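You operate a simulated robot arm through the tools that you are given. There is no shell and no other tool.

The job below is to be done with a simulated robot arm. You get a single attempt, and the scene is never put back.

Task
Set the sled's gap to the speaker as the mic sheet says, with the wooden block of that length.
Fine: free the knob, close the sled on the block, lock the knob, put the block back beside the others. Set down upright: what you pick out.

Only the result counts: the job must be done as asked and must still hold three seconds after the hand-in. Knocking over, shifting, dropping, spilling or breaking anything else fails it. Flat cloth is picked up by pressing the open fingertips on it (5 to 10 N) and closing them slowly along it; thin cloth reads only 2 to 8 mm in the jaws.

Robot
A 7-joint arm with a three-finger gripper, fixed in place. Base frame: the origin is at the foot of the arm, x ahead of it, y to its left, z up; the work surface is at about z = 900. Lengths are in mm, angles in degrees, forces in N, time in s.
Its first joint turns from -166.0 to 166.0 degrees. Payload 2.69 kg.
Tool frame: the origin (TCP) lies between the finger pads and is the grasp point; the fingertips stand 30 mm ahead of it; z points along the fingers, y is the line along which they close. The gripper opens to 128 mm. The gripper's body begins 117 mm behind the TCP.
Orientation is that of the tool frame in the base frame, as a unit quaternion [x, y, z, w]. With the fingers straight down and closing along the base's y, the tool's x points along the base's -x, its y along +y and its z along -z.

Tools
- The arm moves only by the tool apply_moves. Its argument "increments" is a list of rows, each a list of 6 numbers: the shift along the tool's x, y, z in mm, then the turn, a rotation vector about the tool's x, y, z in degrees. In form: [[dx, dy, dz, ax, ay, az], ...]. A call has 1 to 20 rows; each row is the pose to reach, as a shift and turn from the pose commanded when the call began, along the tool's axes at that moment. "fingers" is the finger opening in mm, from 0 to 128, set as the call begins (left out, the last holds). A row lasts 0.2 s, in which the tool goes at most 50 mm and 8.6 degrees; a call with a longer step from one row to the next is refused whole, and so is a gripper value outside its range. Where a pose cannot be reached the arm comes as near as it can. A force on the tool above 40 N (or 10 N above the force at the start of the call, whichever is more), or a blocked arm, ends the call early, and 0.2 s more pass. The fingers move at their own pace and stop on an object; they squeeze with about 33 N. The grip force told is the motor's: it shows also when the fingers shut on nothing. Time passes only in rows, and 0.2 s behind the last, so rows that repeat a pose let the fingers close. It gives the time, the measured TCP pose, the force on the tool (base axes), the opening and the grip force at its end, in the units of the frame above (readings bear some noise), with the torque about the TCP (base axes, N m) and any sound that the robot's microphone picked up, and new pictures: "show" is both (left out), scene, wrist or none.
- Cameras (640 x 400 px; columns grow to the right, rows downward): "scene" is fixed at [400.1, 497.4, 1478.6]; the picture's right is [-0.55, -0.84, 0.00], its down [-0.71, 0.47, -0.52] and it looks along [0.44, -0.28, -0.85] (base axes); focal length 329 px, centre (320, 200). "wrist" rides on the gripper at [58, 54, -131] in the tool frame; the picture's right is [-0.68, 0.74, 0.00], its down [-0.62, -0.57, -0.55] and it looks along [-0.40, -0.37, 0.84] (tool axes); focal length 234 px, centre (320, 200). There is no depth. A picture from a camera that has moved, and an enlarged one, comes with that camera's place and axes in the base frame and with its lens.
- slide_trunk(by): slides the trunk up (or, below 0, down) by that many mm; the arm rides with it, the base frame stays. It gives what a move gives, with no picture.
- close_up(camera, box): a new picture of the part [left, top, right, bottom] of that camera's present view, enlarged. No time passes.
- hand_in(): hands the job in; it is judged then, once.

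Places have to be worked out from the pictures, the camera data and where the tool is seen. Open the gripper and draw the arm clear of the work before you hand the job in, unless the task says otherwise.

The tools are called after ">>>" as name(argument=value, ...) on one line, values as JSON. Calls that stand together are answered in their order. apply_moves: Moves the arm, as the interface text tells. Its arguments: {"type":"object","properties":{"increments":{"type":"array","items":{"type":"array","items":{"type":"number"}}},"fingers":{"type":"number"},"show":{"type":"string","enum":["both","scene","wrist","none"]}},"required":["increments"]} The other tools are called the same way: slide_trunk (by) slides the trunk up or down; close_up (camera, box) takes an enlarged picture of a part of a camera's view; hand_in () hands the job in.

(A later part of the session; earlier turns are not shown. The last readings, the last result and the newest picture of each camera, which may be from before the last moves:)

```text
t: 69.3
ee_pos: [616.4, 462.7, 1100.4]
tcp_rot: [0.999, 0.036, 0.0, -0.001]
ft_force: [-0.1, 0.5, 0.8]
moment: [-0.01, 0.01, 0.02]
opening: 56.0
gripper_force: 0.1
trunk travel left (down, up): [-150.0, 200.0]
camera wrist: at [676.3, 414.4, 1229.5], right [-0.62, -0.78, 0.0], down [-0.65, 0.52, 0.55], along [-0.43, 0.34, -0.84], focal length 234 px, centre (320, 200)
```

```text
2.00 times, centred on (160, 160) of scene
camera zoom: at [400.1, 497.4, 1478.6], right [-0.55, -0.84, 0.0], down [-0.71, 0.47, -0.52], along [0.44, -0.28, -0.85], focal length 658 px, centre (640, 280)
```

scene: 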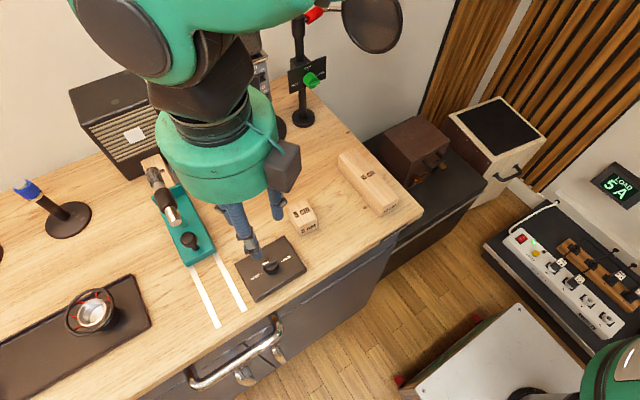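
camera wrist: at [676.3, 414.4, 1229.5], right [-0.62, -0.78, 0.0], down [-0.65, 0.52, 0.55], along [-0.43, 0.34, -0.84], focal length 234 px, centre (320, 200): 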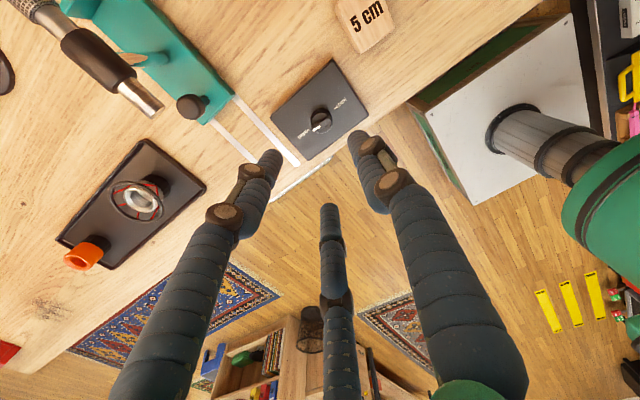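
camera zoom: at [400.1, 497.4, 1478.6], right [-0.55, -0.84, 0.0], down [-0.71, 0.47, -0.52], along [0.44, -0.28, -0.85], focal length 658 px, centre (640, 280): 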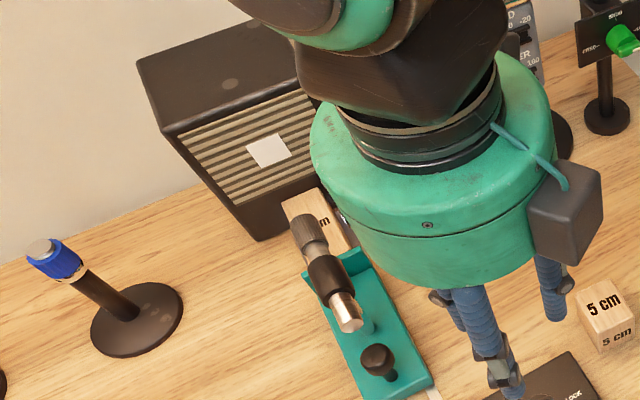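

Knob axis is about 3 mm off to the image's right; I correct (−2,−2.3 mm) and descend toward it.

>>> apply_moves(increments=[[-2.1, 2.1, 40, 0, 0, 0], [-2.1, 2.1, 80, 0, 0, 0], [-2.1, 2.1, 115, 0, 0, 0], [-2.1, 2.1, 115, 0, 0, 0]])

>>> close_up(camera="wrist", box=[260, 90, 380, 210])

```text
t: 70.3
ee_pos: [614.3, 462.7, 982.0]
tcp_rot: [0.999, 0.035, 0.0, -0.001]
ft_force: [0.5, 0.0, -0.6]
moment: [0.02, 0.03, 0.0]
opening: 56.0
gripper_force: 0.2
trunk travel left (down, up): [-150.0, 200.0]
camera wrist: at [674.0, 412.9, 1113.0], right [-0.62, -0.78, 0.0], down [-0.65, 0.52, 0.55], along [-0.43, 0.34, -0.84], focal length 234 px, centre (320, 200)
```

scene: 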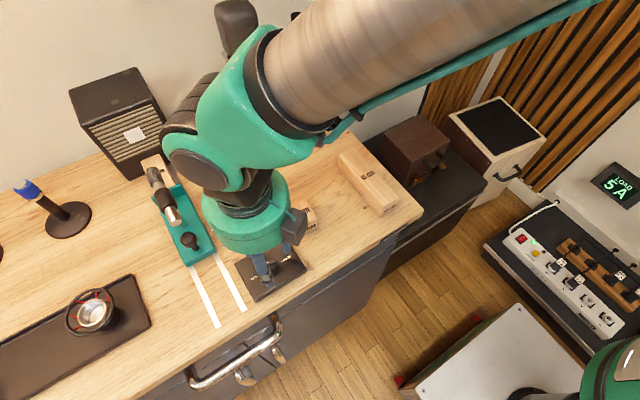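
wrist: 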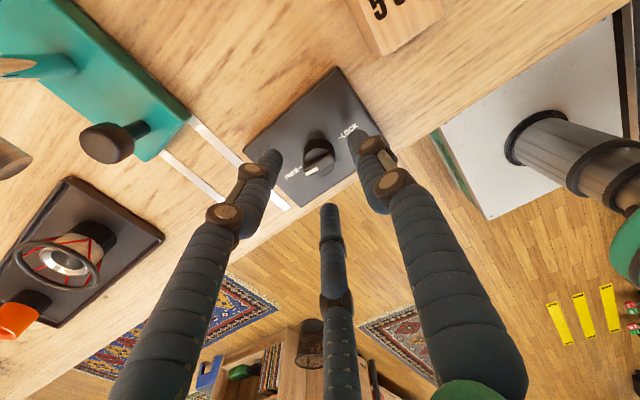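

```text
3.33 times, centred on (320, 150) of wrist
camera zoom: at [674.0, 412.9, 1113.0], right [-0.62, -0.78, 0.0], down [-0.65, 0.52, 0.55], along [-0.43, 0.34, -0.84], focal length 781 px, centre (320, 367)
```

zoom: 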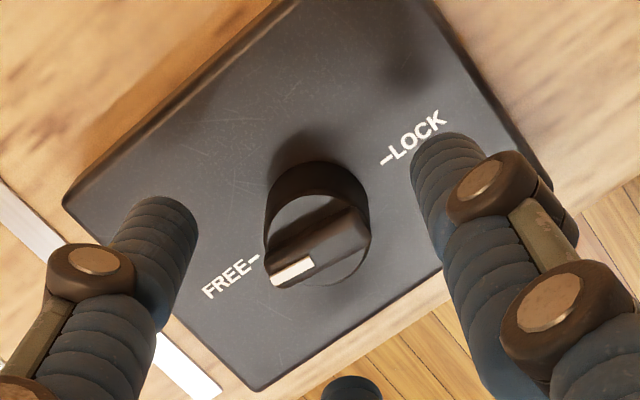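

Centred. I lower onto the knob and grip.

>>> apply_moves(increments=[[0, 0, 6, 0, 0, 0], [0, 0, 12, 0, 0, 0], [0, 0, 17, 0, 0, 0]], show="none")

>>> apply_moves(increments=[[0, 0, 0, 0, 0, 0], [0, 0, 0, 0, 0, 0], [0, 0, 0, 0, 0, 0]], fingers=0, show="none")

>>> apply_moves(increments=[[0, 0, 0, 0, 0, 8], [0, 0, 0, 0, 0, 16], [0, 0, 0, 0, 0, 24], [0, 0, 0, 0, 0, 32], [0, 0, 0, 0, 0, 40], [0, 0, 0, 0, 0, 48]], show="wrist")

```text
t: 71.1
ee_pos: [614.1, 461.8, 965.5]
tcp_rot: [0.999, 0.035, 0.0, -0.001]
ft_force: [-0.3, -0.3, -0.2]
moment: [-0.01, 0.01, -0.01]
opening: 56.0
gripper_force: 0.1
trunk travel left (down, up): [-150.0, 200.0]
```

```text
t: 71.9
ee_pos: [614.3, 462.4, 966.9]
tcp_rot: [0.999, 0.034, 0.0, -0.001]
ft_force: [1.0, -2.3, -1.8]
moment: [0.15, -0.12, -0.02]
opening: 26.7
gripper_force: 45.2
trunk travel left (down, up): [-150.0, 200.0]
```

```text
t: 73.3
ee_pos: [615.5, 461.4, 967.1]
tcp_rot: [0.927, -0.376, 0.0, -0.001]
ft_force: [14.3, 7.5, -9.0]
moment: [0.66, -0.87, 0.02]
opening: 24.7
gripper_force: 45.0
trunk travel left (down, up): [-150.0, 200.0]
camera wrist: at [618.0, 382.5, 1097.3], right [-1.0, -0.06, 0.0], down [-0.05, 0.83, 0.55], along [-0.03, 0.55, -0.84], focal length 234 px, centre (320, 200)
```

wrist: 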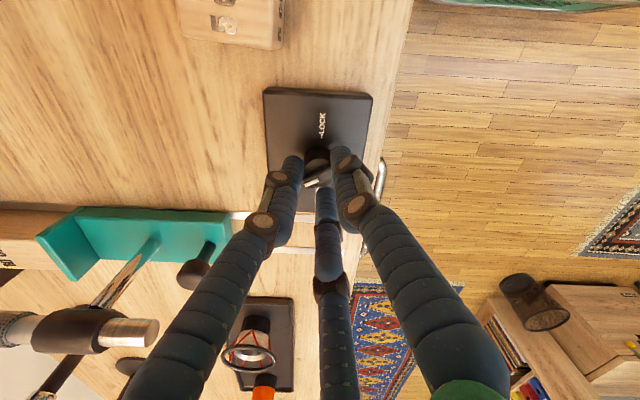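

The knob follows. I ease the side force slightly and continue.

>>> apply_moves(increments=[[0.45, -1.3, 0.4, 0, 0, 0], [0.45, -1.3, 0.4, 0, 0, 8], [0.45, -1.3, 0.4, 0, 0, 16], [0.45, -1.3, 0.4, 0, 0, 24], [0.45, -1.3, 0.4, 0, 0, 32], [0.45, -1.3, 0.4, 0, 0, 40], [0.45, -1.3, 0.4, 0, 0, 48]], show="wrist")

```text
t: 74.9
ee_pos: [616.6, 461.7, 965.8]
tcp_rot: [-0.694, 0.72, 0.0, 0.001]
ft_force: [5.4, 2.3, 4.6]
moment: [-0.17, 0.25, -0.02]
opening: 24.9
gripper_force: 45.3
trunk travel left (down, up): [-150.0, 200.0]
camera wrist: at [557.3, 405.4, 1097.3], right [-0.71, 0.7, 0.0], down [0.59, 0.59, 0.55], along [0.39, 0.39, -0.84], focal length 234 px, centre (320, 200)
```

wrist: 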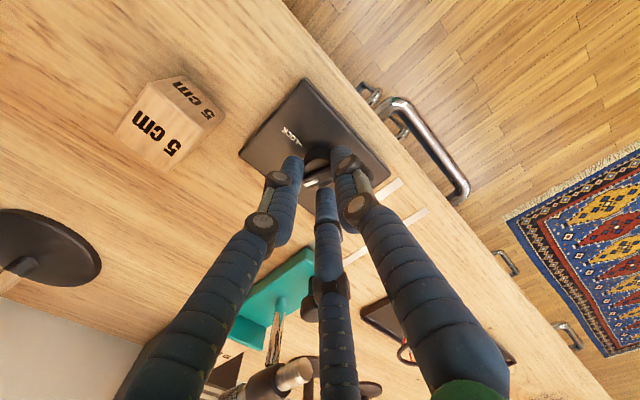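

Halfway (96°). Forces are small; I continue the turn.

>>> apply_moves(increments=[[0, 0, 0, 0, 0, 8], [0, 0, 0, 0, 0, 16], [0, 0, 0, 0, 0, 24], [0, 0, 0, 0, 0, 32], [0, 0, 0, 0, 0, 40], [0, 0, 0, 0, 0, 48]], show="none")

>>> close_up(camera="wrist", box=[260, 100, 380, 220])

```text
t: 76.3
ee_pos: [615.0, 462.5, 966.5]
tcp_rot: [-0.34, 0.94, 0.001, 0.001]
ft_force: [7.9, 16.5, 6.3]
moment: [0.7, -0.38, 0.01]
opening: 24.6
gripper_force: 45.1
trunk travel left (down, up): [-150.0, 200.0]
```

```text
3.33 times, centred on (320, 160) of wrist
camera zoom: at [533.8, 465.8, 1097.3], right [0.05, 1.0, 0.0], down [0.83, -0.04, 0.55], along [0.55, -0.02, -0.84], focal length 781 px, centre (320, 333)
```

zoom: 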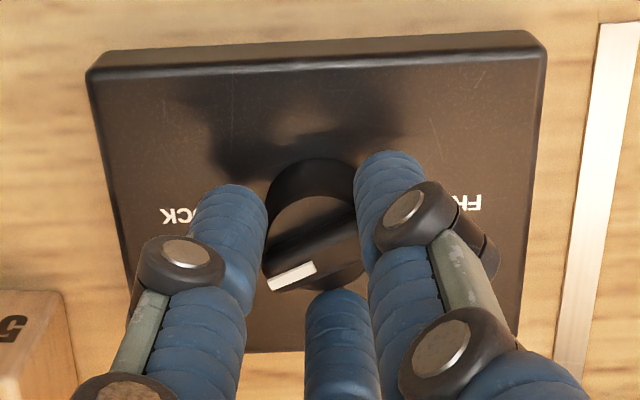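

About 36° remain to LOCK. I ease the side load and finish the turn.

>>> apply_moves(increments=[[-1.3, 0.7, 0, 0, 0, 0], [-1.3, 0.7, 0, 0, 0, 8], [-1.3, 0.7, 0, 0, 0, 16], [-1.3, 0.7, 0, 0, 0, 24], [-1.3, 0.7, 0, 0, 0, 32], [-1.3, 0.7, 0, 0, 0, 36.5]], show="none")

>>> close_up(camera="wrist", box=[260, 100, 380, 220])

```text
t: 77.7
ee_pos: [616.1, 463.1, 965.8]
tcp_rot: [-0.031, 1.0, 0.001, 0.0]
ft_force: [14.1, -7.8, 9.8]
moment: [-0.26, -0.5, 0.4]
opening: 25.2
gripper_force: 45.2
trunk travel left (down, up): [-150.0, 200.0]
```

```text
3.33 times, centred on (320, 160) of wrist
camera zoom: at [551.8, 512.7, 1097.0], right [0.63, 0.77, 0.0], down [0.65, -0.53, 0.55], along [0.43, -0.35, -0.84], focal length 781 px, centre (320, 333)
```

zoom: 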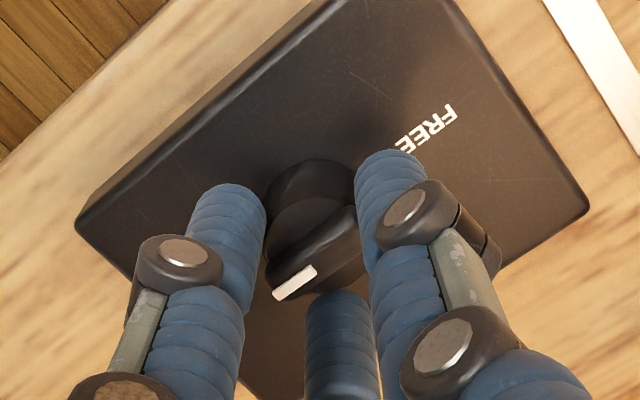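

A torque of 0.4 N·m about z shows the knob has met its LOCK stop. I release, lift and inspect.

>>> apply_moves(increments=[[0, 0, 0, 0, 0, 0], [0, 0, 0, 0, 0, 0]], fingers=60, show="none")

>>> apply_moves(increments=[[0, 0, -20, 0, 0, 0], [0, 0, -60, 0, 0, 0], [0, 0, -105, 0, 0, 0], [0, 0, -145, 0, 0, 4]])

>>> close_up(camera="wrist", box=[270, 70, 390, 190])

>>> close_up(camera="wrist", box=[360, 50, 640, 330])

```text
t: 78.3
ee_pos: [615.1, 462.5, 966.1]
tcp_rot: [-0.029, 1.0, 0.001, -0.001]
ft_force: [-0.2, -0.3, -0.9]
moment: [0.03, 0.02, 0.01]
opening: 60.0
gripper_force: 0.0
trunk travel left (down, up): [-150.0, 200.0]
```

```text
t: 79.3
ee_pos: [616.8, 460.1, 1110.3]
tcp_rot: [0.006, 1.0, 0.0, 0.0]
ft_force: [0.6, -0.3, 0.5]
moment: [-0.04, 0.0, -0.06]
opening: 59.8
gripper_force: 0.0
trunk travel left (down, up): [-150.0, 200.0]
camera wrist: at [556.9, 515.0, 1241.0], right [0.68, 0.73, 0.0], down [0.61, -0.57, 0.55], along [0.4, -0.37, -0.84], focal length 234 px, centre (320, 200)
```

scene: 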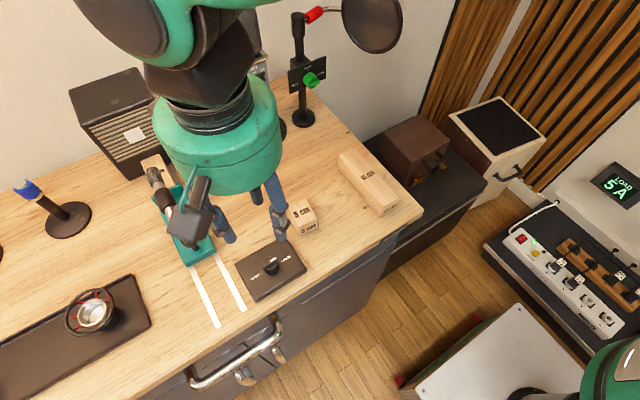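
wrist: 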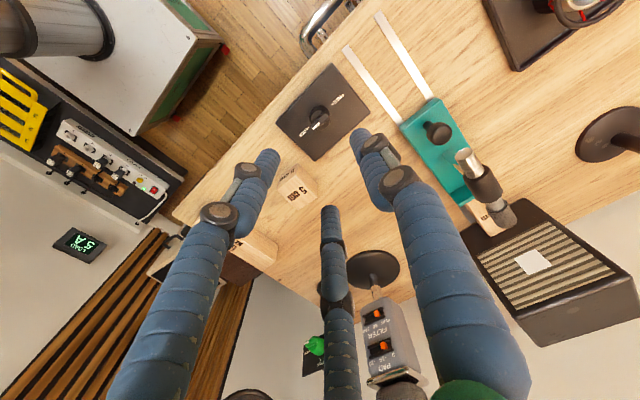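

```text
3.33 times, centred on (330, 130) of wrist
camera zoom: at [556.9, 515.0, 1241.0], right [0.68, 0.73, 0.0], down [0.61, -0.57, 0.55], along [0.4, -0.37, -0.84], focal length 781 px, centre (287, 433)
```

zoom: 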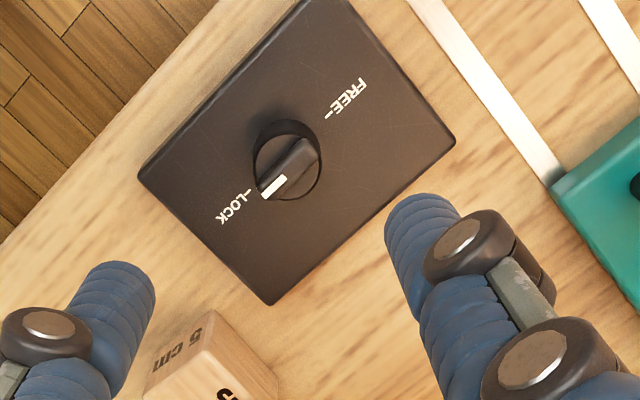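

```text
1.43 times, centred on (500, 190) of wrist
camera zoom: at [556.9, 515.0, 1241.0], right [0.68, 0.73, 0.0], down [0.61, -0.57, 0.55], along [0.4, -0.37, -0.84], focal length 334 px, centre (63, 214)
```

zoom: 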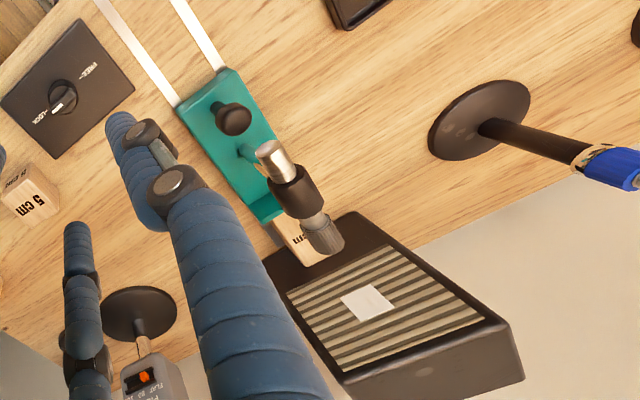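

Pointer is at LOCK. Now I study the gap region for taking the block out: the mic head overhangs the flange.

>>> close_up(camera="wrist", box=[430, 150, 550, 260])

>>> close_up(camera="scene", box=[100, 120, 220, 240])

```text
3.64 times, centred on (490, 205) of wrist
camera zoom: at [556.9, 515.0, 1241.0], right [0.68, 0.73, 0.0], down [0.61, -0.57, 0.55], along [0.4, -0.37, -0.84], focal length 852 px, centre (-298, 182)
```

zoom: 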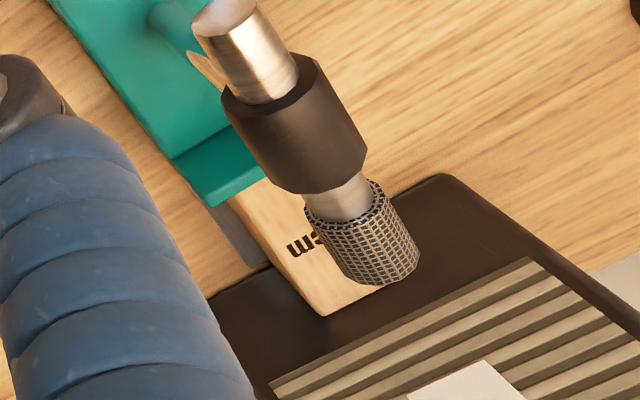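

```text
3.33 times, centred on (160, 180) of scene
camera zoom: at [400.1, 497.4, 1478.6], right [-0.55, -0.84, 0.0], down [-0.71, 0.47, -0.52], along [0.44, -0.28, -0.85], focal length 1096 px, centre (853, 267)
```

zoom: 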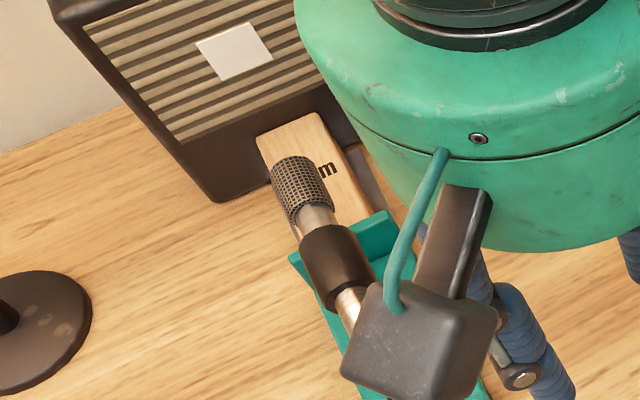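

Mic head is above the block's flange end (tip ≈ x 865, z 970–1000), so the block must be gripped, raised only a few mm and slid out toward −y before lifting. I move above the gap with the fingers at 64 mm and a 10° tilt to look.

>>> apply_moves(increments=[[0, 0, -30, 0, 0, -0.69], [-46.8, 15.2, -30, 0, 0, -0.69], [-93.6, 30.4, -30, 0, 0, -0.69], [-140.4, 45.6, -30, 0, 0, -0.69], [-187.2, 60.8, -30, 0, 0, -0.69], [-234, 76, -30, 0, 0, -0.69], [-280, 91, -30, 0, 0, -0.69]], fingers=64, show="none")

>>> apply_moves(increments=[[0, 0, 0, 0, -5, 0], [0, 0, 0, 0, -10, 0], [0, 0, 0, 0, -10, 0]])

>>> close_up(camera="wrist", box=[230, 50, 410, 210])

>>> close_up(camera="scene", box=[60, 80, 240, 260])

```text
t: 80.9
ee_pos: [898.3, 547.1, 1131.6]
tcp_rot: [-0.002, 1.0, -0.002, -0.006]
ft_force: [1.6, 0.1, -6.1]
moment: [-0.12, 0.2, -0.01]
opening: 63.9
gripper_force: 0.1
trunk travel left (down, up): [-150.0, 200.0]
```

```text
t: 81.7
ee_pos: [896.8, 549.9, 1142.2]
tcp_rot: [-0.001, 0.996, 0.001, 0.087]
ft_force: [-0.6, 0.1, 0.8]
moment: [0.0, -0.06, -0.01]
opening: 63.9
gripper_force: 0.1
trunk travel left (down, up): [-150.0, 200.0]
camera wrist: at [813.7, 603.1, 1260.7], right [0.66, 0.74, 0.12], down [0.51, -0.56, 0.65], along [0.54, -0.37, -0.75], focal length 234 px, centre (320, 200)
```

scene: 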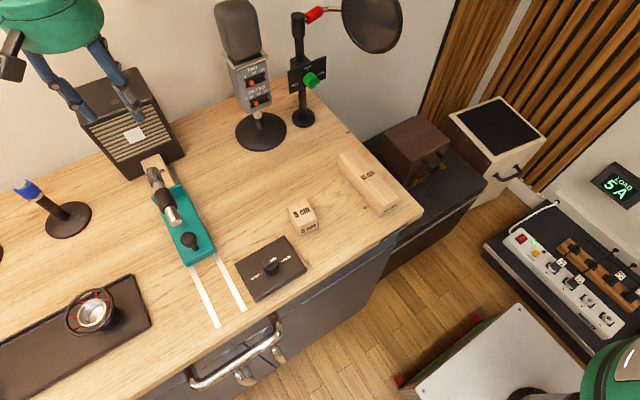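
wrist: 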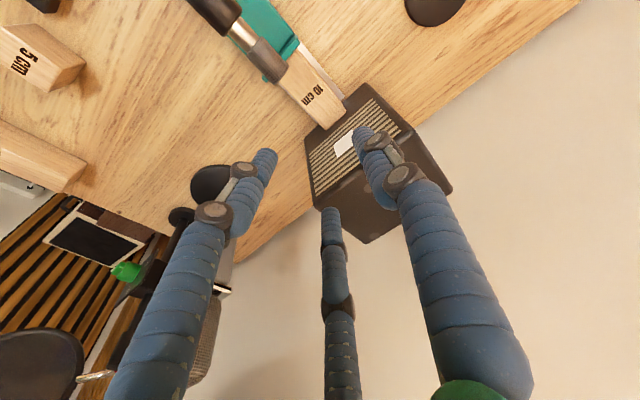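

```text
2.50 times, centred on (320, 130) of wrist
camera zoom: at [813.7, 603.1, 1260.7], right [0.66, 0.74, 0.12], down [0.51, -0.56, 0.65], along [0.54, -0.37, -0.75], focal length 585 px, centre (320, 375)
```

zoom: 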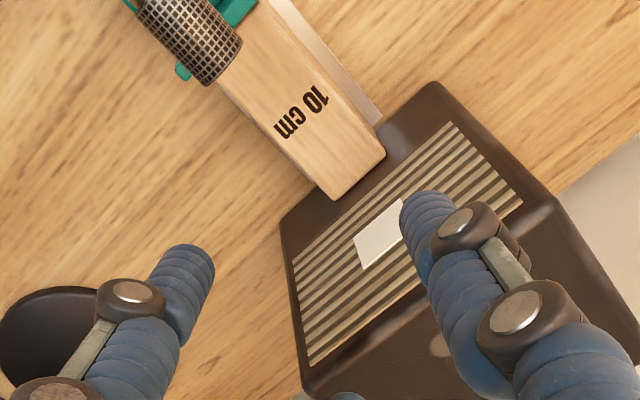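

```text
2.22 times, centred on (150, 170) of scene
camera zoom: at [400.1, 497.4, 1478.6], right [-0.55, -0.84, 0.0], down [-0.71, 0.47, -0.52], along [0.44, -0.28, -0.85], focal length 731 px, centre (698, 267)
```

zoom: 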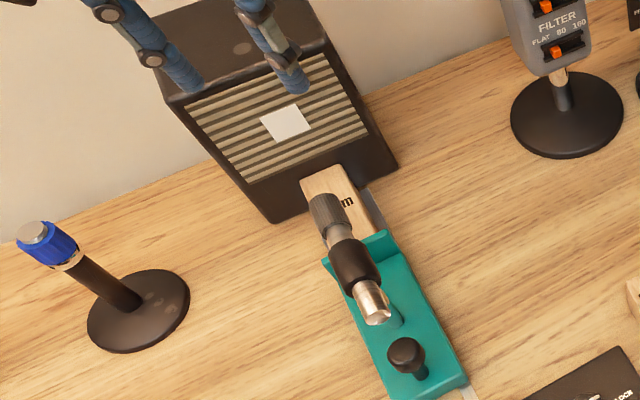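

From this view the block's centre is about (+8,+10) mm from the TCP; I want (+2.3,+10.2), so I shift +5.7 mm in x and descend to z≈1045 for a second look.

>>> apply_moves(increments=[[-5.6, 0, 1, 0, 0, 0], [1, 0, 38, 0, 0, 0], [7, 0, 72, 0, 0, 0], [11.2, 0, 96.5, 0, 0, 0], [11.2, 0, 96.5, 0, 0, 0]])

>>> close_up(camera="wrist", box=[230, 50, 410, 230])

>>> close_up(camera="scene", box=[60, 80, 240, 260])

```text
t: 82.9
ee_pos: [903.2, 548.2, 1043.8]
tcp_rot: [-0.001, 0.996, 0.001, 0.088]
ft_force: [0.6, -0.3, -0.5]
moment: [-0.01, 0.01, -0.01]
opening: 64.1
gripper_force: 0.1
trunk travel left (down, up): [-150.0, 200.0]
camera wrist: at [820.4, 602.2, 1162.6], right [0.66, 0.74, 0.12], down [0.51, -0.56, 0.65], along [0.54, -0.37, -0.75], focal length 234 px, centre (320, 200)
```

scene: 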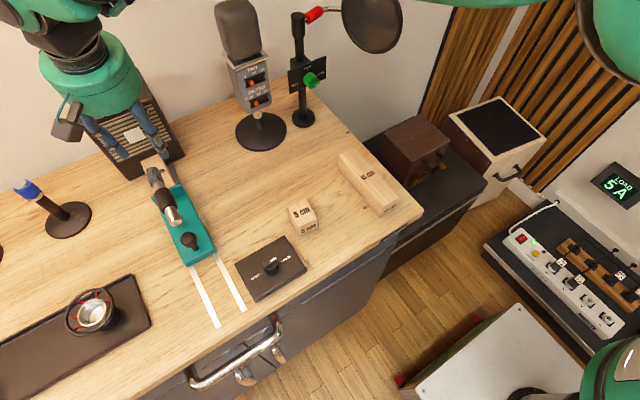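
wrist: 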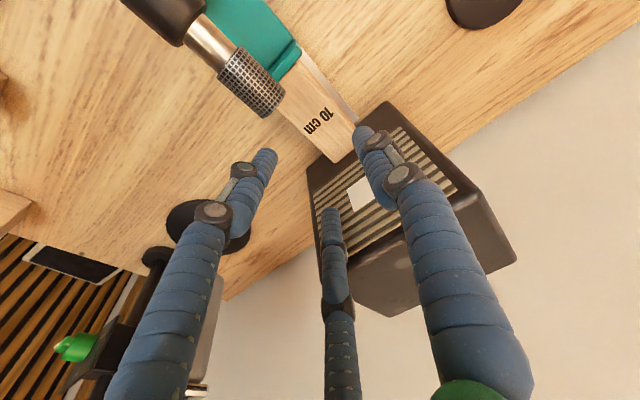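

```text
2.22 times, centred on (320, 140) of wrist
camera zoom: at [820.4, 602.2, 1162.6], right [0.66, 0.74, 0.12], down [0.51, -0.56, 0.65], along [0.54, -0.37, -0.75], focal length 520 px, centre (320, 333)
```

zoom: 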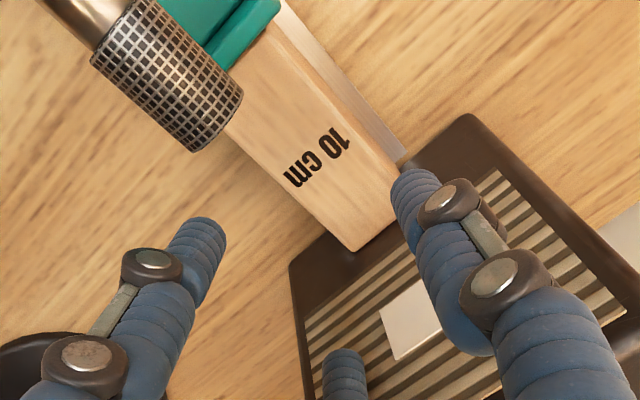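

```text
2.22 times, centred on (150, 170) of scene
camera zoom: at [400.1, 497.4, 1478.6], right [-0.55, -0.84, 0.0], down [-0.71, 0.47, -0.52], along [0.44, -0.28, -0.85], focal length 731 px, centre (698, 267)
```

zoom: 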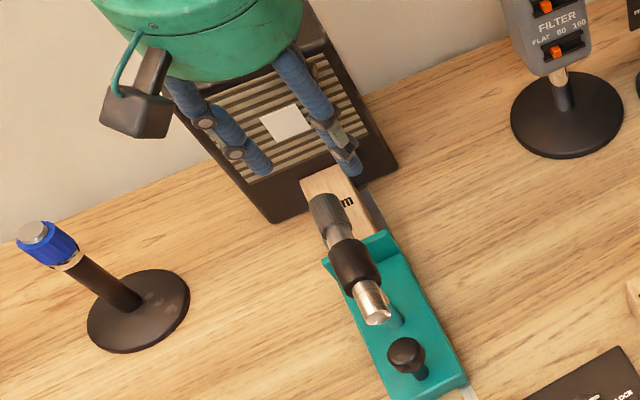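

Aligned within about 1 mm (block centre ≈ +1.5,+10.2 from the TCP). I descend to just above the block's top in small rows.

>>> apply_moves(increments=[[2.6, 0, 14.8, 0, 0, 0], [5.2, 0, 29.5, 0, 0, 0], [7.8, 0, 44.3, 0, 0, 0], [9.5, 0, 54.2, 0, 0, 0], [11.3, 0, 64, 0, 0, 0]])

>>> close_up(camera="wrist", box=[210, 60, 410, 250])

>>> close_up(camera="scene", box=[90, 110, 220, 240])

```text
t: 84.1
ee_pos: [902.1, 549.4, 978.0]
tcp_rot: [-0.001, 0.996, 0.001, 0.088]
ft_force: [0.0, 0.0, 0.2]
moment: [-0.02, 0.02, -0.03]
opening: 63.9
gripper_force: 0.1
trunk travel left (down, up): [-150.0, 200.0]
camera wrist: at [819.7, 603.5, 1097.2], right [0.66, 0.74, 0.12], down [0.51, -0.56, 0.65], along [0.54, -0.37, -0.75], focal length 234 px, centre (320, 200)
```

scene: 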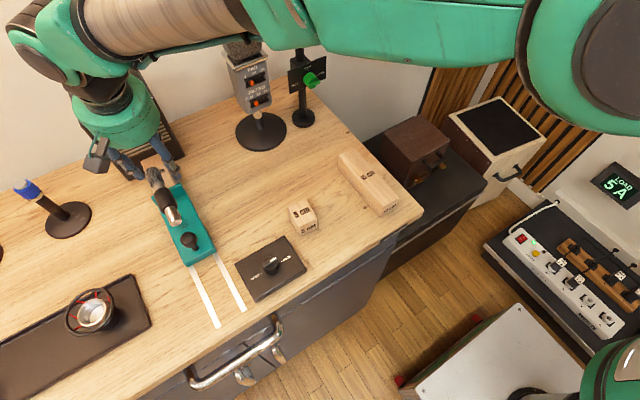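
wrist: 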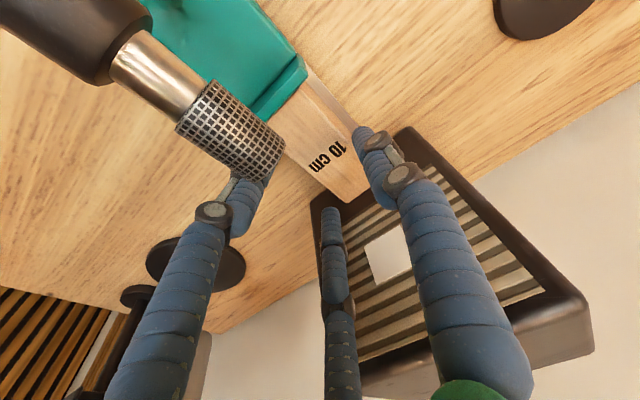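

```text
2.11 times, centred on (310, 155) of wrist
camera zoom: at [819.7, 603.5, 1097.2], right [0.66, 0.74, 0.12], down [0.51, -0.56, 0.65], along [0.54, -0.37, -0.75], focal length 493 px, centre (341, 295)
```

zoom: 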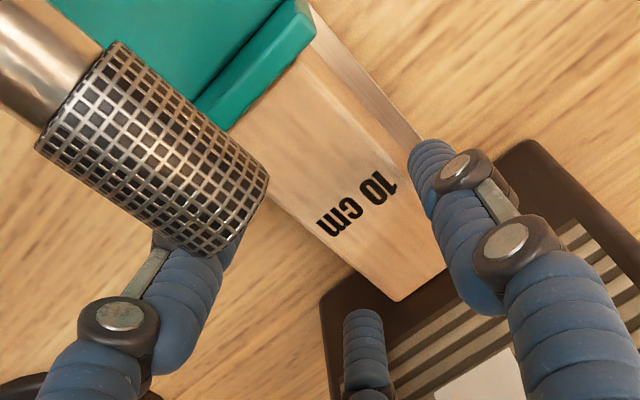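

```text
3.08 times, centred on (155, 175) of scene
camera zoom: at [400.1, 497.4, 1478.6], right [-0.55, -0.84, 0.0], down [-0.71, 0.47, -0.52], along [0.44, -0.28, -0.85], focal length 1012 px, centre (828, 277)
```

zoom: 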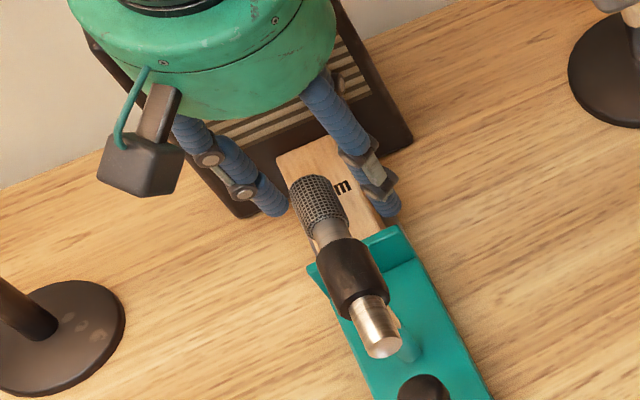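

Still aligned. I descend the last 26 mm in careful steps, checking force.

>>> apply_moves(increments=[[-0.2, 0, 3, 0, 0, 0], [0.3, 0, 6, 0, 0, 0], [0.8, 0, 9, 0, 0, 0], [1.4, 0, 12, 0, 0, 0]], show="wrist")

>>> close_up(camera="wrist", box=[210, 60, 410, 250])

```text
t: 85.1
ee_pos: [902.9, 550.5, 967.2]
tcp_rot: [-0.001, 0.996, 0.001, 0.088]
ft_force: [0.2, -0.8, 0.3]
moment: [-0.02, 0.0, -0.03]
opening: 64.3
gripper_force: 0.0
trunk travel left (down, up): [-150.0, 200.0]
camera wrist: at [820.3, 603.8, 1085.9], right [0.66, 0.74, 0.12], down [0.51, -0.56, 0.65], along [0.54, -0.37, -0.75], focal length 234 px, centre (320, 200)
```

wrist: 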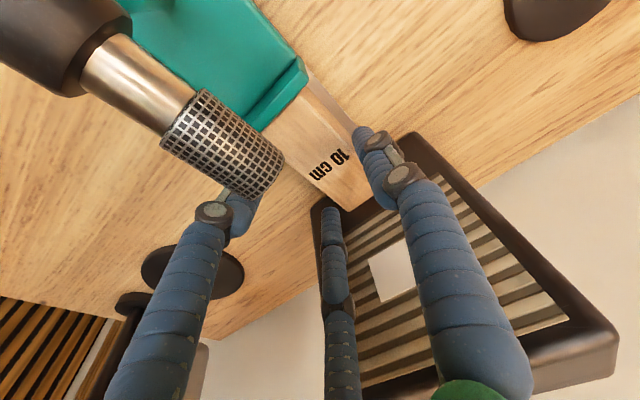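

```text
2.11 times, centred on (310, 155) of wrist
camera zoom: at [820.3, 603.8, 1085.9], right [0.66, 0.74, 0.12], down [0.51, -0.56, 0.65], along [0.54, -0.37, -0.75], focal length 493 px, centre (341, 295)
```

zoom: 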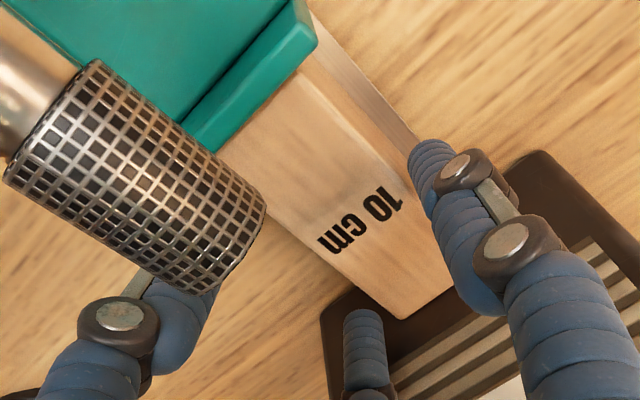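

Flange-side digit is already below the block's top with no contact. I continue 15 mm.

>>> apply_moves(increments=[[0.5, 0, 3, 0, 0, 0], [1, 0, 6, 0, 0, 0], [1.6, 0, 9, 0, 0, 0], [2.1, 0, 12, 0, 0, 0], [2.6, 0, 15, 0, 0, 0]], show="wrist")

>>> close_up(camera="wrist", box=[210, 60, 410, 250])

>>> close_up(camera="scene", box=[90, 110, 220, 240])

```text
t: 86.3
ee_pos: [903.2, 551.1, 951.6]
tcp_rot: [-0.001, 0.996, 0.001, 0.087]
ft_force: [0.4, 0.2, -0.8]
moment: [0.01, 0.01, -0.01]
opening: 63.9
gripper_force: 0.0
trunk travel left (down, up): [-150.0, 200.0]
camera wrist: at [820.4, 604.9, 1070.5], right [0.66, 0.74, 0.12], down [0.51, -0.56, 0.65], along [0.54, -0.37, -0.75], focal length 234 px, centre (320, 200)
```

wrist: 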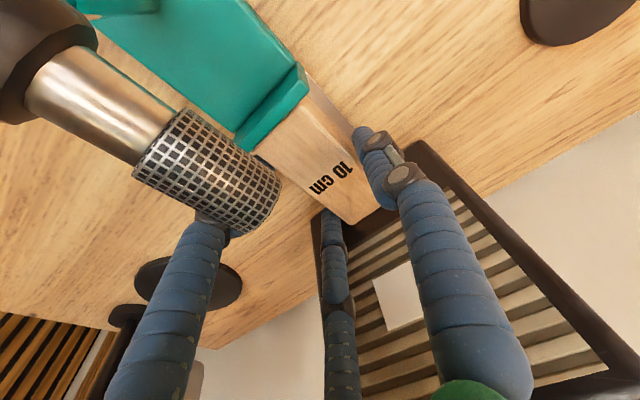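

```text
2.11 times, centred on (310, 155) of wrist
camera zoom: at [820.4, 604.9, 1070.5], right [0.66, 0.74, 0.12], down [0.51, -0.56, 0.65], along [0.54, -0.37, -0.75], focal length 493 px, centre (341, 295)
```

zoom: 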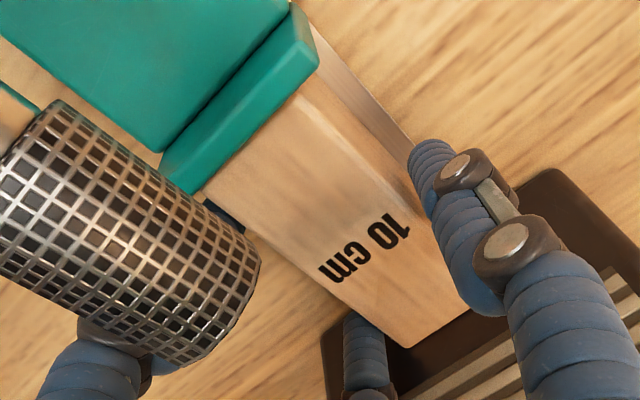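

```text
3.08 times, centred on (155, 175) of scene
camera zoom: at [400.1, 497.4, 1478.6], right [-0.55, -0.84, 0.0], down [-0.71, 0.47, -0.52], along [0.44, -0.28, -0.85], focal length 1012 px, centre (828, 277)
```

zoom: 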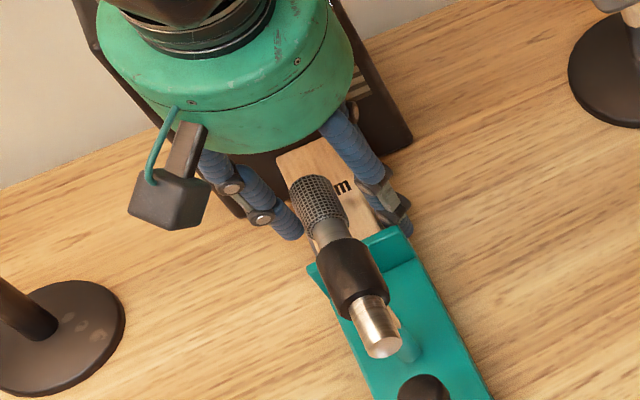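

All digits straddle the block with no contact. I close on it.

>>> apply_moves(increments=[[0, 0, 0, 0, 0, 0], [0, 0, 0, 0, 0, 0], [0, 0, 0, 0, 0, 0]], fingers=0, show="wrist")

>>> close_up(camera="wrist", box=[210, 60, 410, 250])

```text
t: 87.1
ee_pos: [903.1, 551.3, 951.7]
tcp_rot: [0.0, 0.996, 0.001, 0.087]
ft_force: [3.9, -0.7, 0.0]
moment: [0.02, -0.21, -0.22]
opening: 56.8
gripper_force: 32.9
trunk travel left (down, up): [-150.0, 200.0]
camera wrist: at [820.7, 604.8, 1070.8], right [0.66, 0.74, 0.12], down [0.51, -0.57, 0.65], along [0.54, -0.37, -0.75], focal length 234 px, centre (320, 200)
```

wrist: 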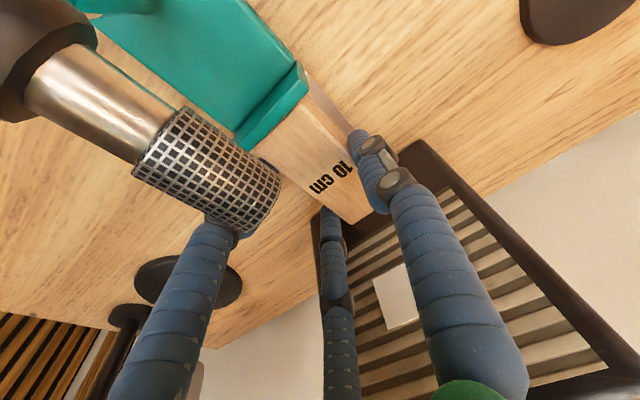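

```text
2.11 times, centred on (310, 155) of wrist
camera zoom: at [820.7, 604.8, 1070.8], right [0.66, 0.74, 0.12], down [0.51, -0.57, 0.65], along [0.54, -0.37, -0.75], focal length 493 px, centre (341, 295)
```

zoom: 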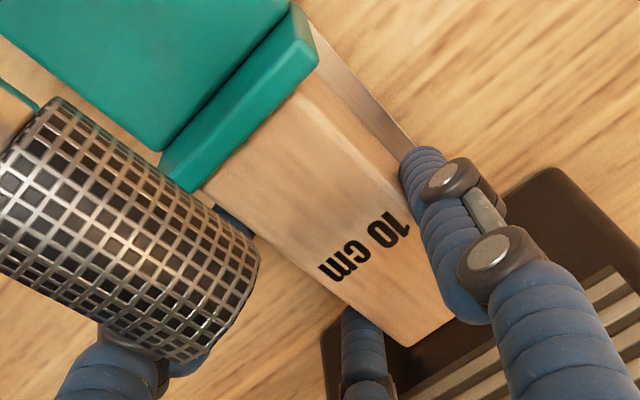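

Held at 56.8 mm. I raise it 6 mm, still well under the mic head, and read the forces.

>>> apply_moves(increments=[[-0.35, 0, -2, 0, 0, 0], [-0.7, 0, -4, 0, 0, 0], [-1.05, 0, -6, 0, 0, 0]], show="none")

>>> apply_moves(increments=[[0, -2, 0, 0, 0, 0], [0, -4, 0, 0, 0, 0], [0, -6, 0, 0, 0, 0]], show="wrist")

>>> close_up(camera="wrist", box=[210, 60, 410, 250])

```text
t: 87.9
ee_pos: [903.0, 552.4, 958.7]
tcp_rot: [0.0, 0.996, 0.0, 0.087]
ft_force: [5.6, -1.0, -4.6]
moment: [-0.1, -0.36, -0.26]
opening: 56.9
gripper_force: 33.2
trunk travel left (down, up): [-150.0, 200.0]
```

```text
t: 88.7
ee_pos: [904.2, 543.7, 959.9]
tcp_rot: [-0.001, 0.996, 0.0, 0.087]
ft_force: [-0.6, -0.8, -0.2]
moment: [-0.07, 0.02, -0.14]
opening: 56.7
gripper_force: 32.5
trunk travel left (down, up): [-150.0, 200.0]
camera wrist: at [820.7, 598.1, 1077.1], right [0.66, 0.74, 0.12], down [0.51, -0.56, 0.65], along [0.54, -0.37, -0.75], focal length 234 px, centre (320, 200)
```

wrist: 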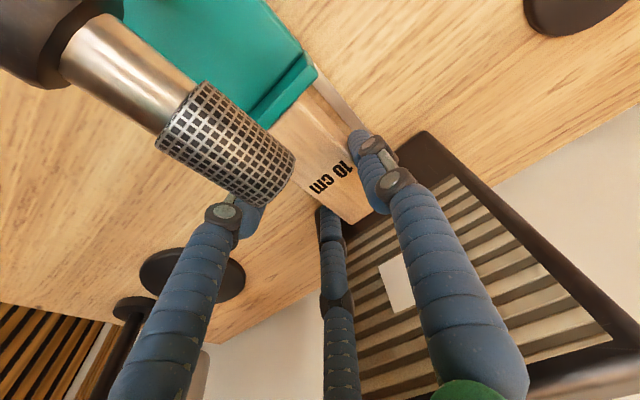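

```text
2.11 times, centred on (310, 155) of wrist
camera zoom: at [820.7, 598.1, 1077.1], right [0.66, 0.74, 0.12], down [0.51, -0.56, 0.65], along [0.54, -0.37, -0.75], focal length 493 px, centre (341, 295)
```

zoom: 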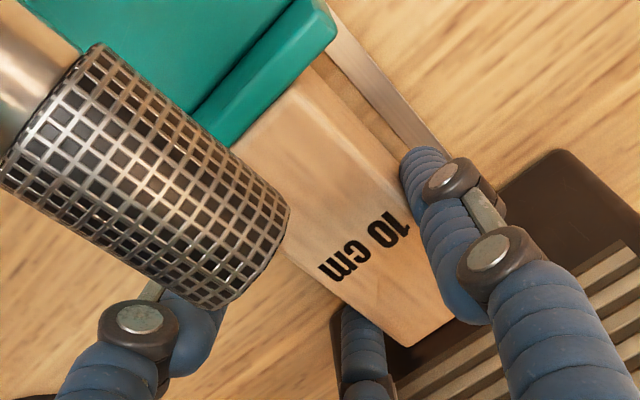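

It slides freely (under 1 N). I continue sliding toward −y in 5 mm rows.

>>> apply_moves(increments=[[0, -5, 0, 0, 0, 0], [0, -10, 0, 0, 0, 0], [0, -15, 0, 0, 0, 0], [0, -20, 0, 0, 0, 0], [0, -25, 0, 0, 0, 0]])

>>> close_up(camera="wrist", box=[210, 60, 410, 250])

>>> close_up(camera="scene", box=[90, 110, 220, 240])

```text
t: 89.9
ee_pos: [903.5, 519.6, 957.5]
tcp_rot: [-0.002, 0.996, 0.0, 0.086]
ft_force: [-7.7, 3.6, -0.9]
moment: [0.08, 0.17, 0.04]
opening: 56.8
gripper_force: 33.5
trunk travel left (down, up): [-150.0, 200.0]
camera wrist: at [820.7, 573.5, 1077.0], right [0.66, 0.74, 0.12], down [0.51, -0.56, 0.65], along [0.54, -0.37, -0.75], focal length 234 px, centre (320, 200)
```

scene: 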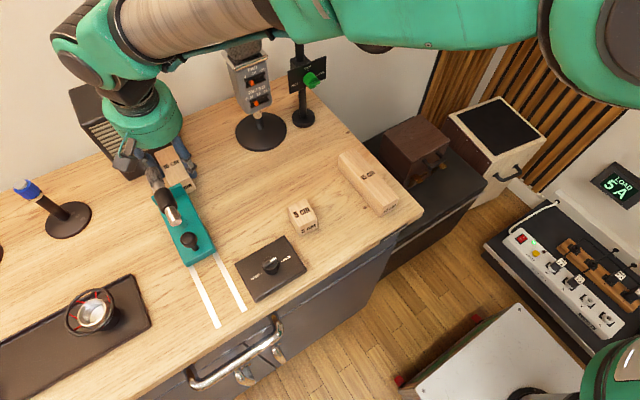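
wrist: 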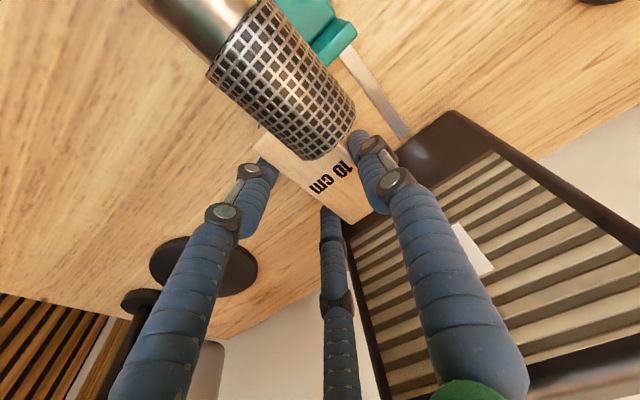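

```text
2.11 times, centred on (310, 155) of wrist
camera zoom: at [820.7, 573.5, 1077.0], right [0.66, 0.74, 0.12], down [0.51, -0.56, 0.65], along [0.54, -0.37, -0.75], focal length 493 px, centre (341, 295)
```

zoom: 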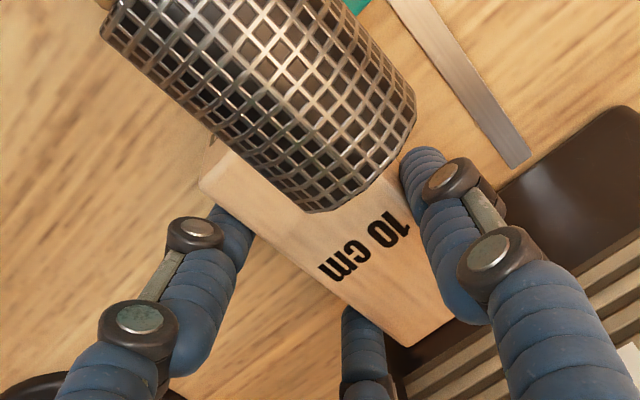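

```text
3.08 times, centred on (155, 175) of scene
camera zoom: at [400.1, 497.4, 1478.6], right [-0.55, -0.84, 0.0], down [-0.71, 0.47, -0.52], along [0.44, -0.28, -0.85], focal length 1012 px, centre (828, 277)
```

zoom: 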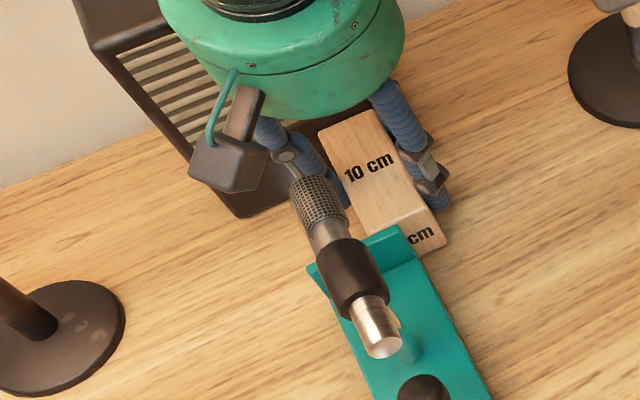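

A slight 8 N x-load on the speaker side appears; I ease 0.7 mm to −x and continue sliding out. The +y digit passes about 12 mm in front of the mic head.

>>> apply_moves(increments=[[0.7, -1, -0.1, 0, 0, 0], [0.7, -5, -0.1, 0, 0, 0], [0.7, -10, -0.1, 0, 0, 0], [0.7, -15, -0.1, 0, 0, 0], [0.7, -20, -0.1, 0, 0, 0]])

>>> close_up(camera="wrist", box=[210, 60, 410, 250])

>>> close_up(camera="scene", box=[90, 110, 220, 240])

```text
t: 91.1
ee_pos: [903.6, 500.0, 957.8]
tcp_rot: [-0.001, 0.996, 0.0, 0.087]
ft_force: [-5.2, -1.8, -0.4]
moment: [-0.04, 0.13, -0.09]
opening: 56.7
gripper_force: 32.9
trunk travel left (down, up): [-150.0, 200.0]
camera wrist: at [820.7, 553.2, 1076.4], right [0.66, 0.74, 0.12], down [0.51, -0.56, 0.65], along [0.54, -0.37, -0.75], focal length 234 px, centre (320, 200)
```

scene: 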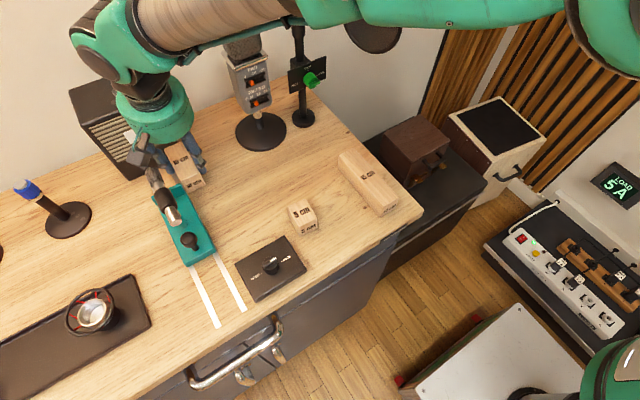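
wrist: 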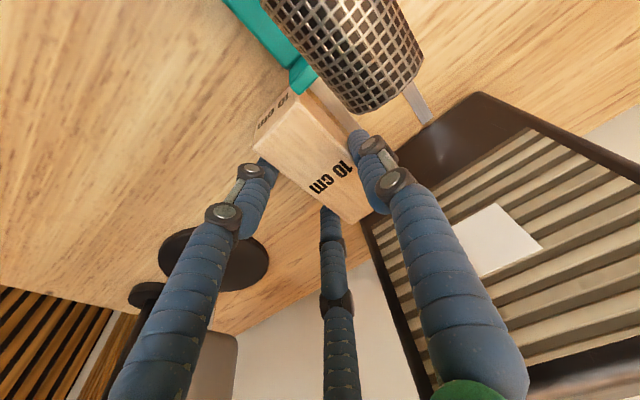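

```text
2.11 times, centred on (310, 155) of wrist
camera zoom: at [820.7, 553.2, 1076.4], right [0.66, 0.74, 0.12], down [0.51, -0.56, 0.65], along [0.54, -0.37, -0.75], focal length 493 px, centre (341, 295)
```

zoom: 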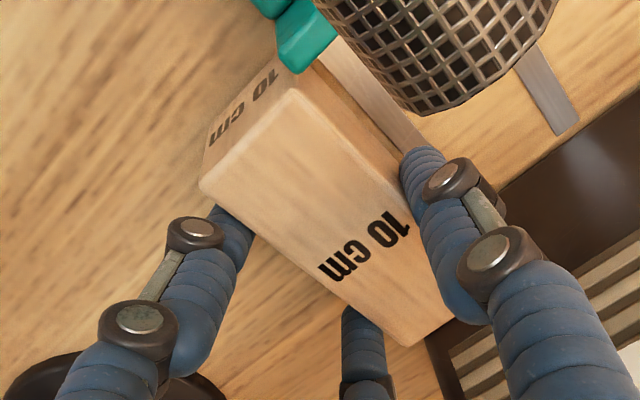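

```text
3.08 times, centred on (155, 175) of scene
camera zoom: at [400.1, 497.4, 1478.6], right [-0.55, -0.84, 0.0], down [-0.71, 0.47, -0.52], along [0.44, -0.28, -0.85], focal length 1012 px, centre (828, 277)
```

zoom: 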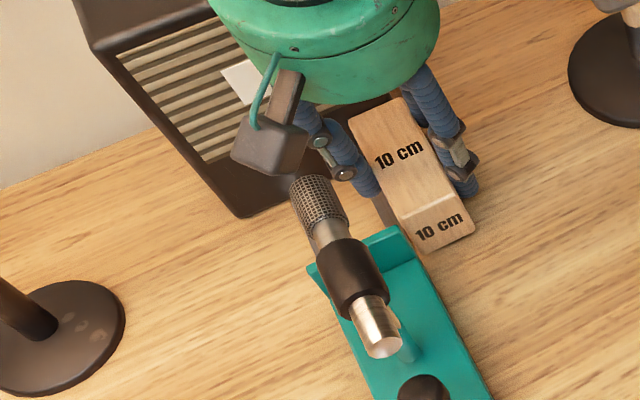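

Block almost clear of the flange. I continue 20 mm further, then ease away from the speaker and lift.

>>> apply_moves(increments=[[0.4, -5, -0.1, 0, 0, 0], [0.4, -10, -0.1, 0, 0, 0], [0.4, -16, -0.1, 0, 0, 0], [0.4, -22, -0.1, 0, 0, 0], [5, -30, -1, 0, 0, 0], [10, -40, -2, 0, 0, 0]], show="none")

>>> apply_moves(increments=[[-3.5, 0, -20, 0, 0, 0], [-10, 0, -55, 0, 0, 0], [-16, 0, -90, 0, 0, 0]])

>>> close_up(camera="scene", box=[60, 80, 240, 260])

```text
t: 92.5
ee_pos: [892.6, 461.3, 957.7]
tcp_rot: [-0.001, 0.996, 0.001, 0.088]
ft_force: [-0.2, -0.6, -0.9]
moment: [0.0, 0.02, 0.02]
opening: 56.8
gripper_force: 32.9
trunk travel left (down, up): [-150.0, 200.0]
```

```text
t: 93.3
ee_pos: [891.8, 462.4, 1049.9]
tcp_rot: [-0.002, 0.996, 0.001, 0.088]
ft_force: [-0.7, -0.3, -1.9]
moment: [0.01, 0.0, -0.02]
opening: 56.8
gripper_force: 32.7
trunk travel left (down, up): [-150.0, 200.0]
camera wrist: at [809.3, 515.9, 1168.5], right [0.66, 0.74, 0.12], down [0.51, -0.56, 0.65], along [0.54, -0.37, -0.75], focal length 234 px, centre (320, 200)
```

scene: 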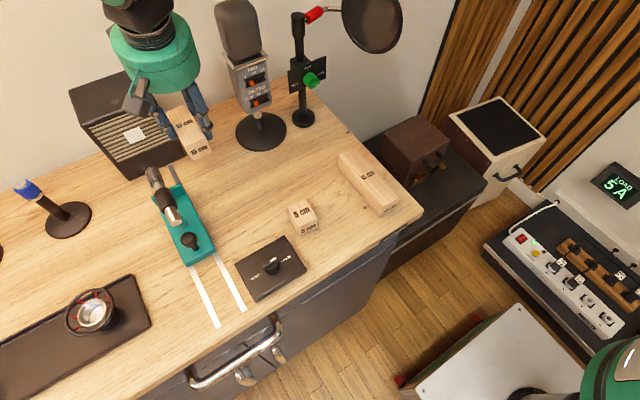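
wrist: 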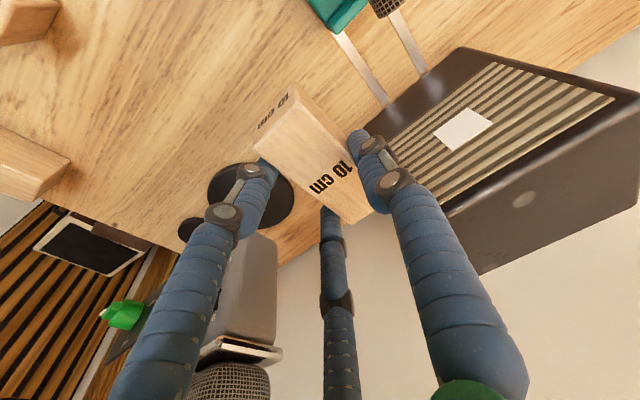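

```text
2.22 times, centred on (150, 170) of scene
camera zoom: at [400.1, 497.4, 1478.6], right [-0.55, -0.84, 0.0], down [-0.71, 0.47, -0.52], along [0.44, -0.28, -0.85], focal length 731 px, centre (698, 267)
```

zoom: 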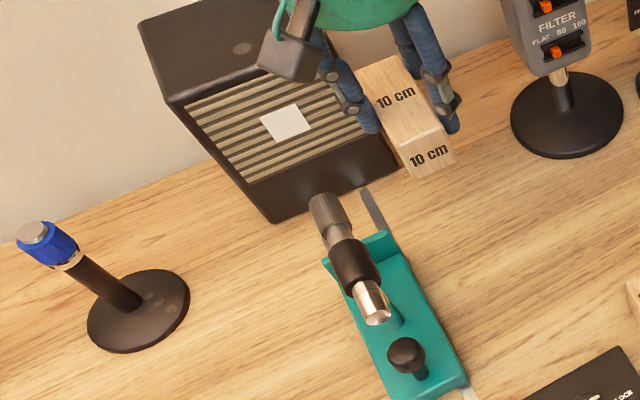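

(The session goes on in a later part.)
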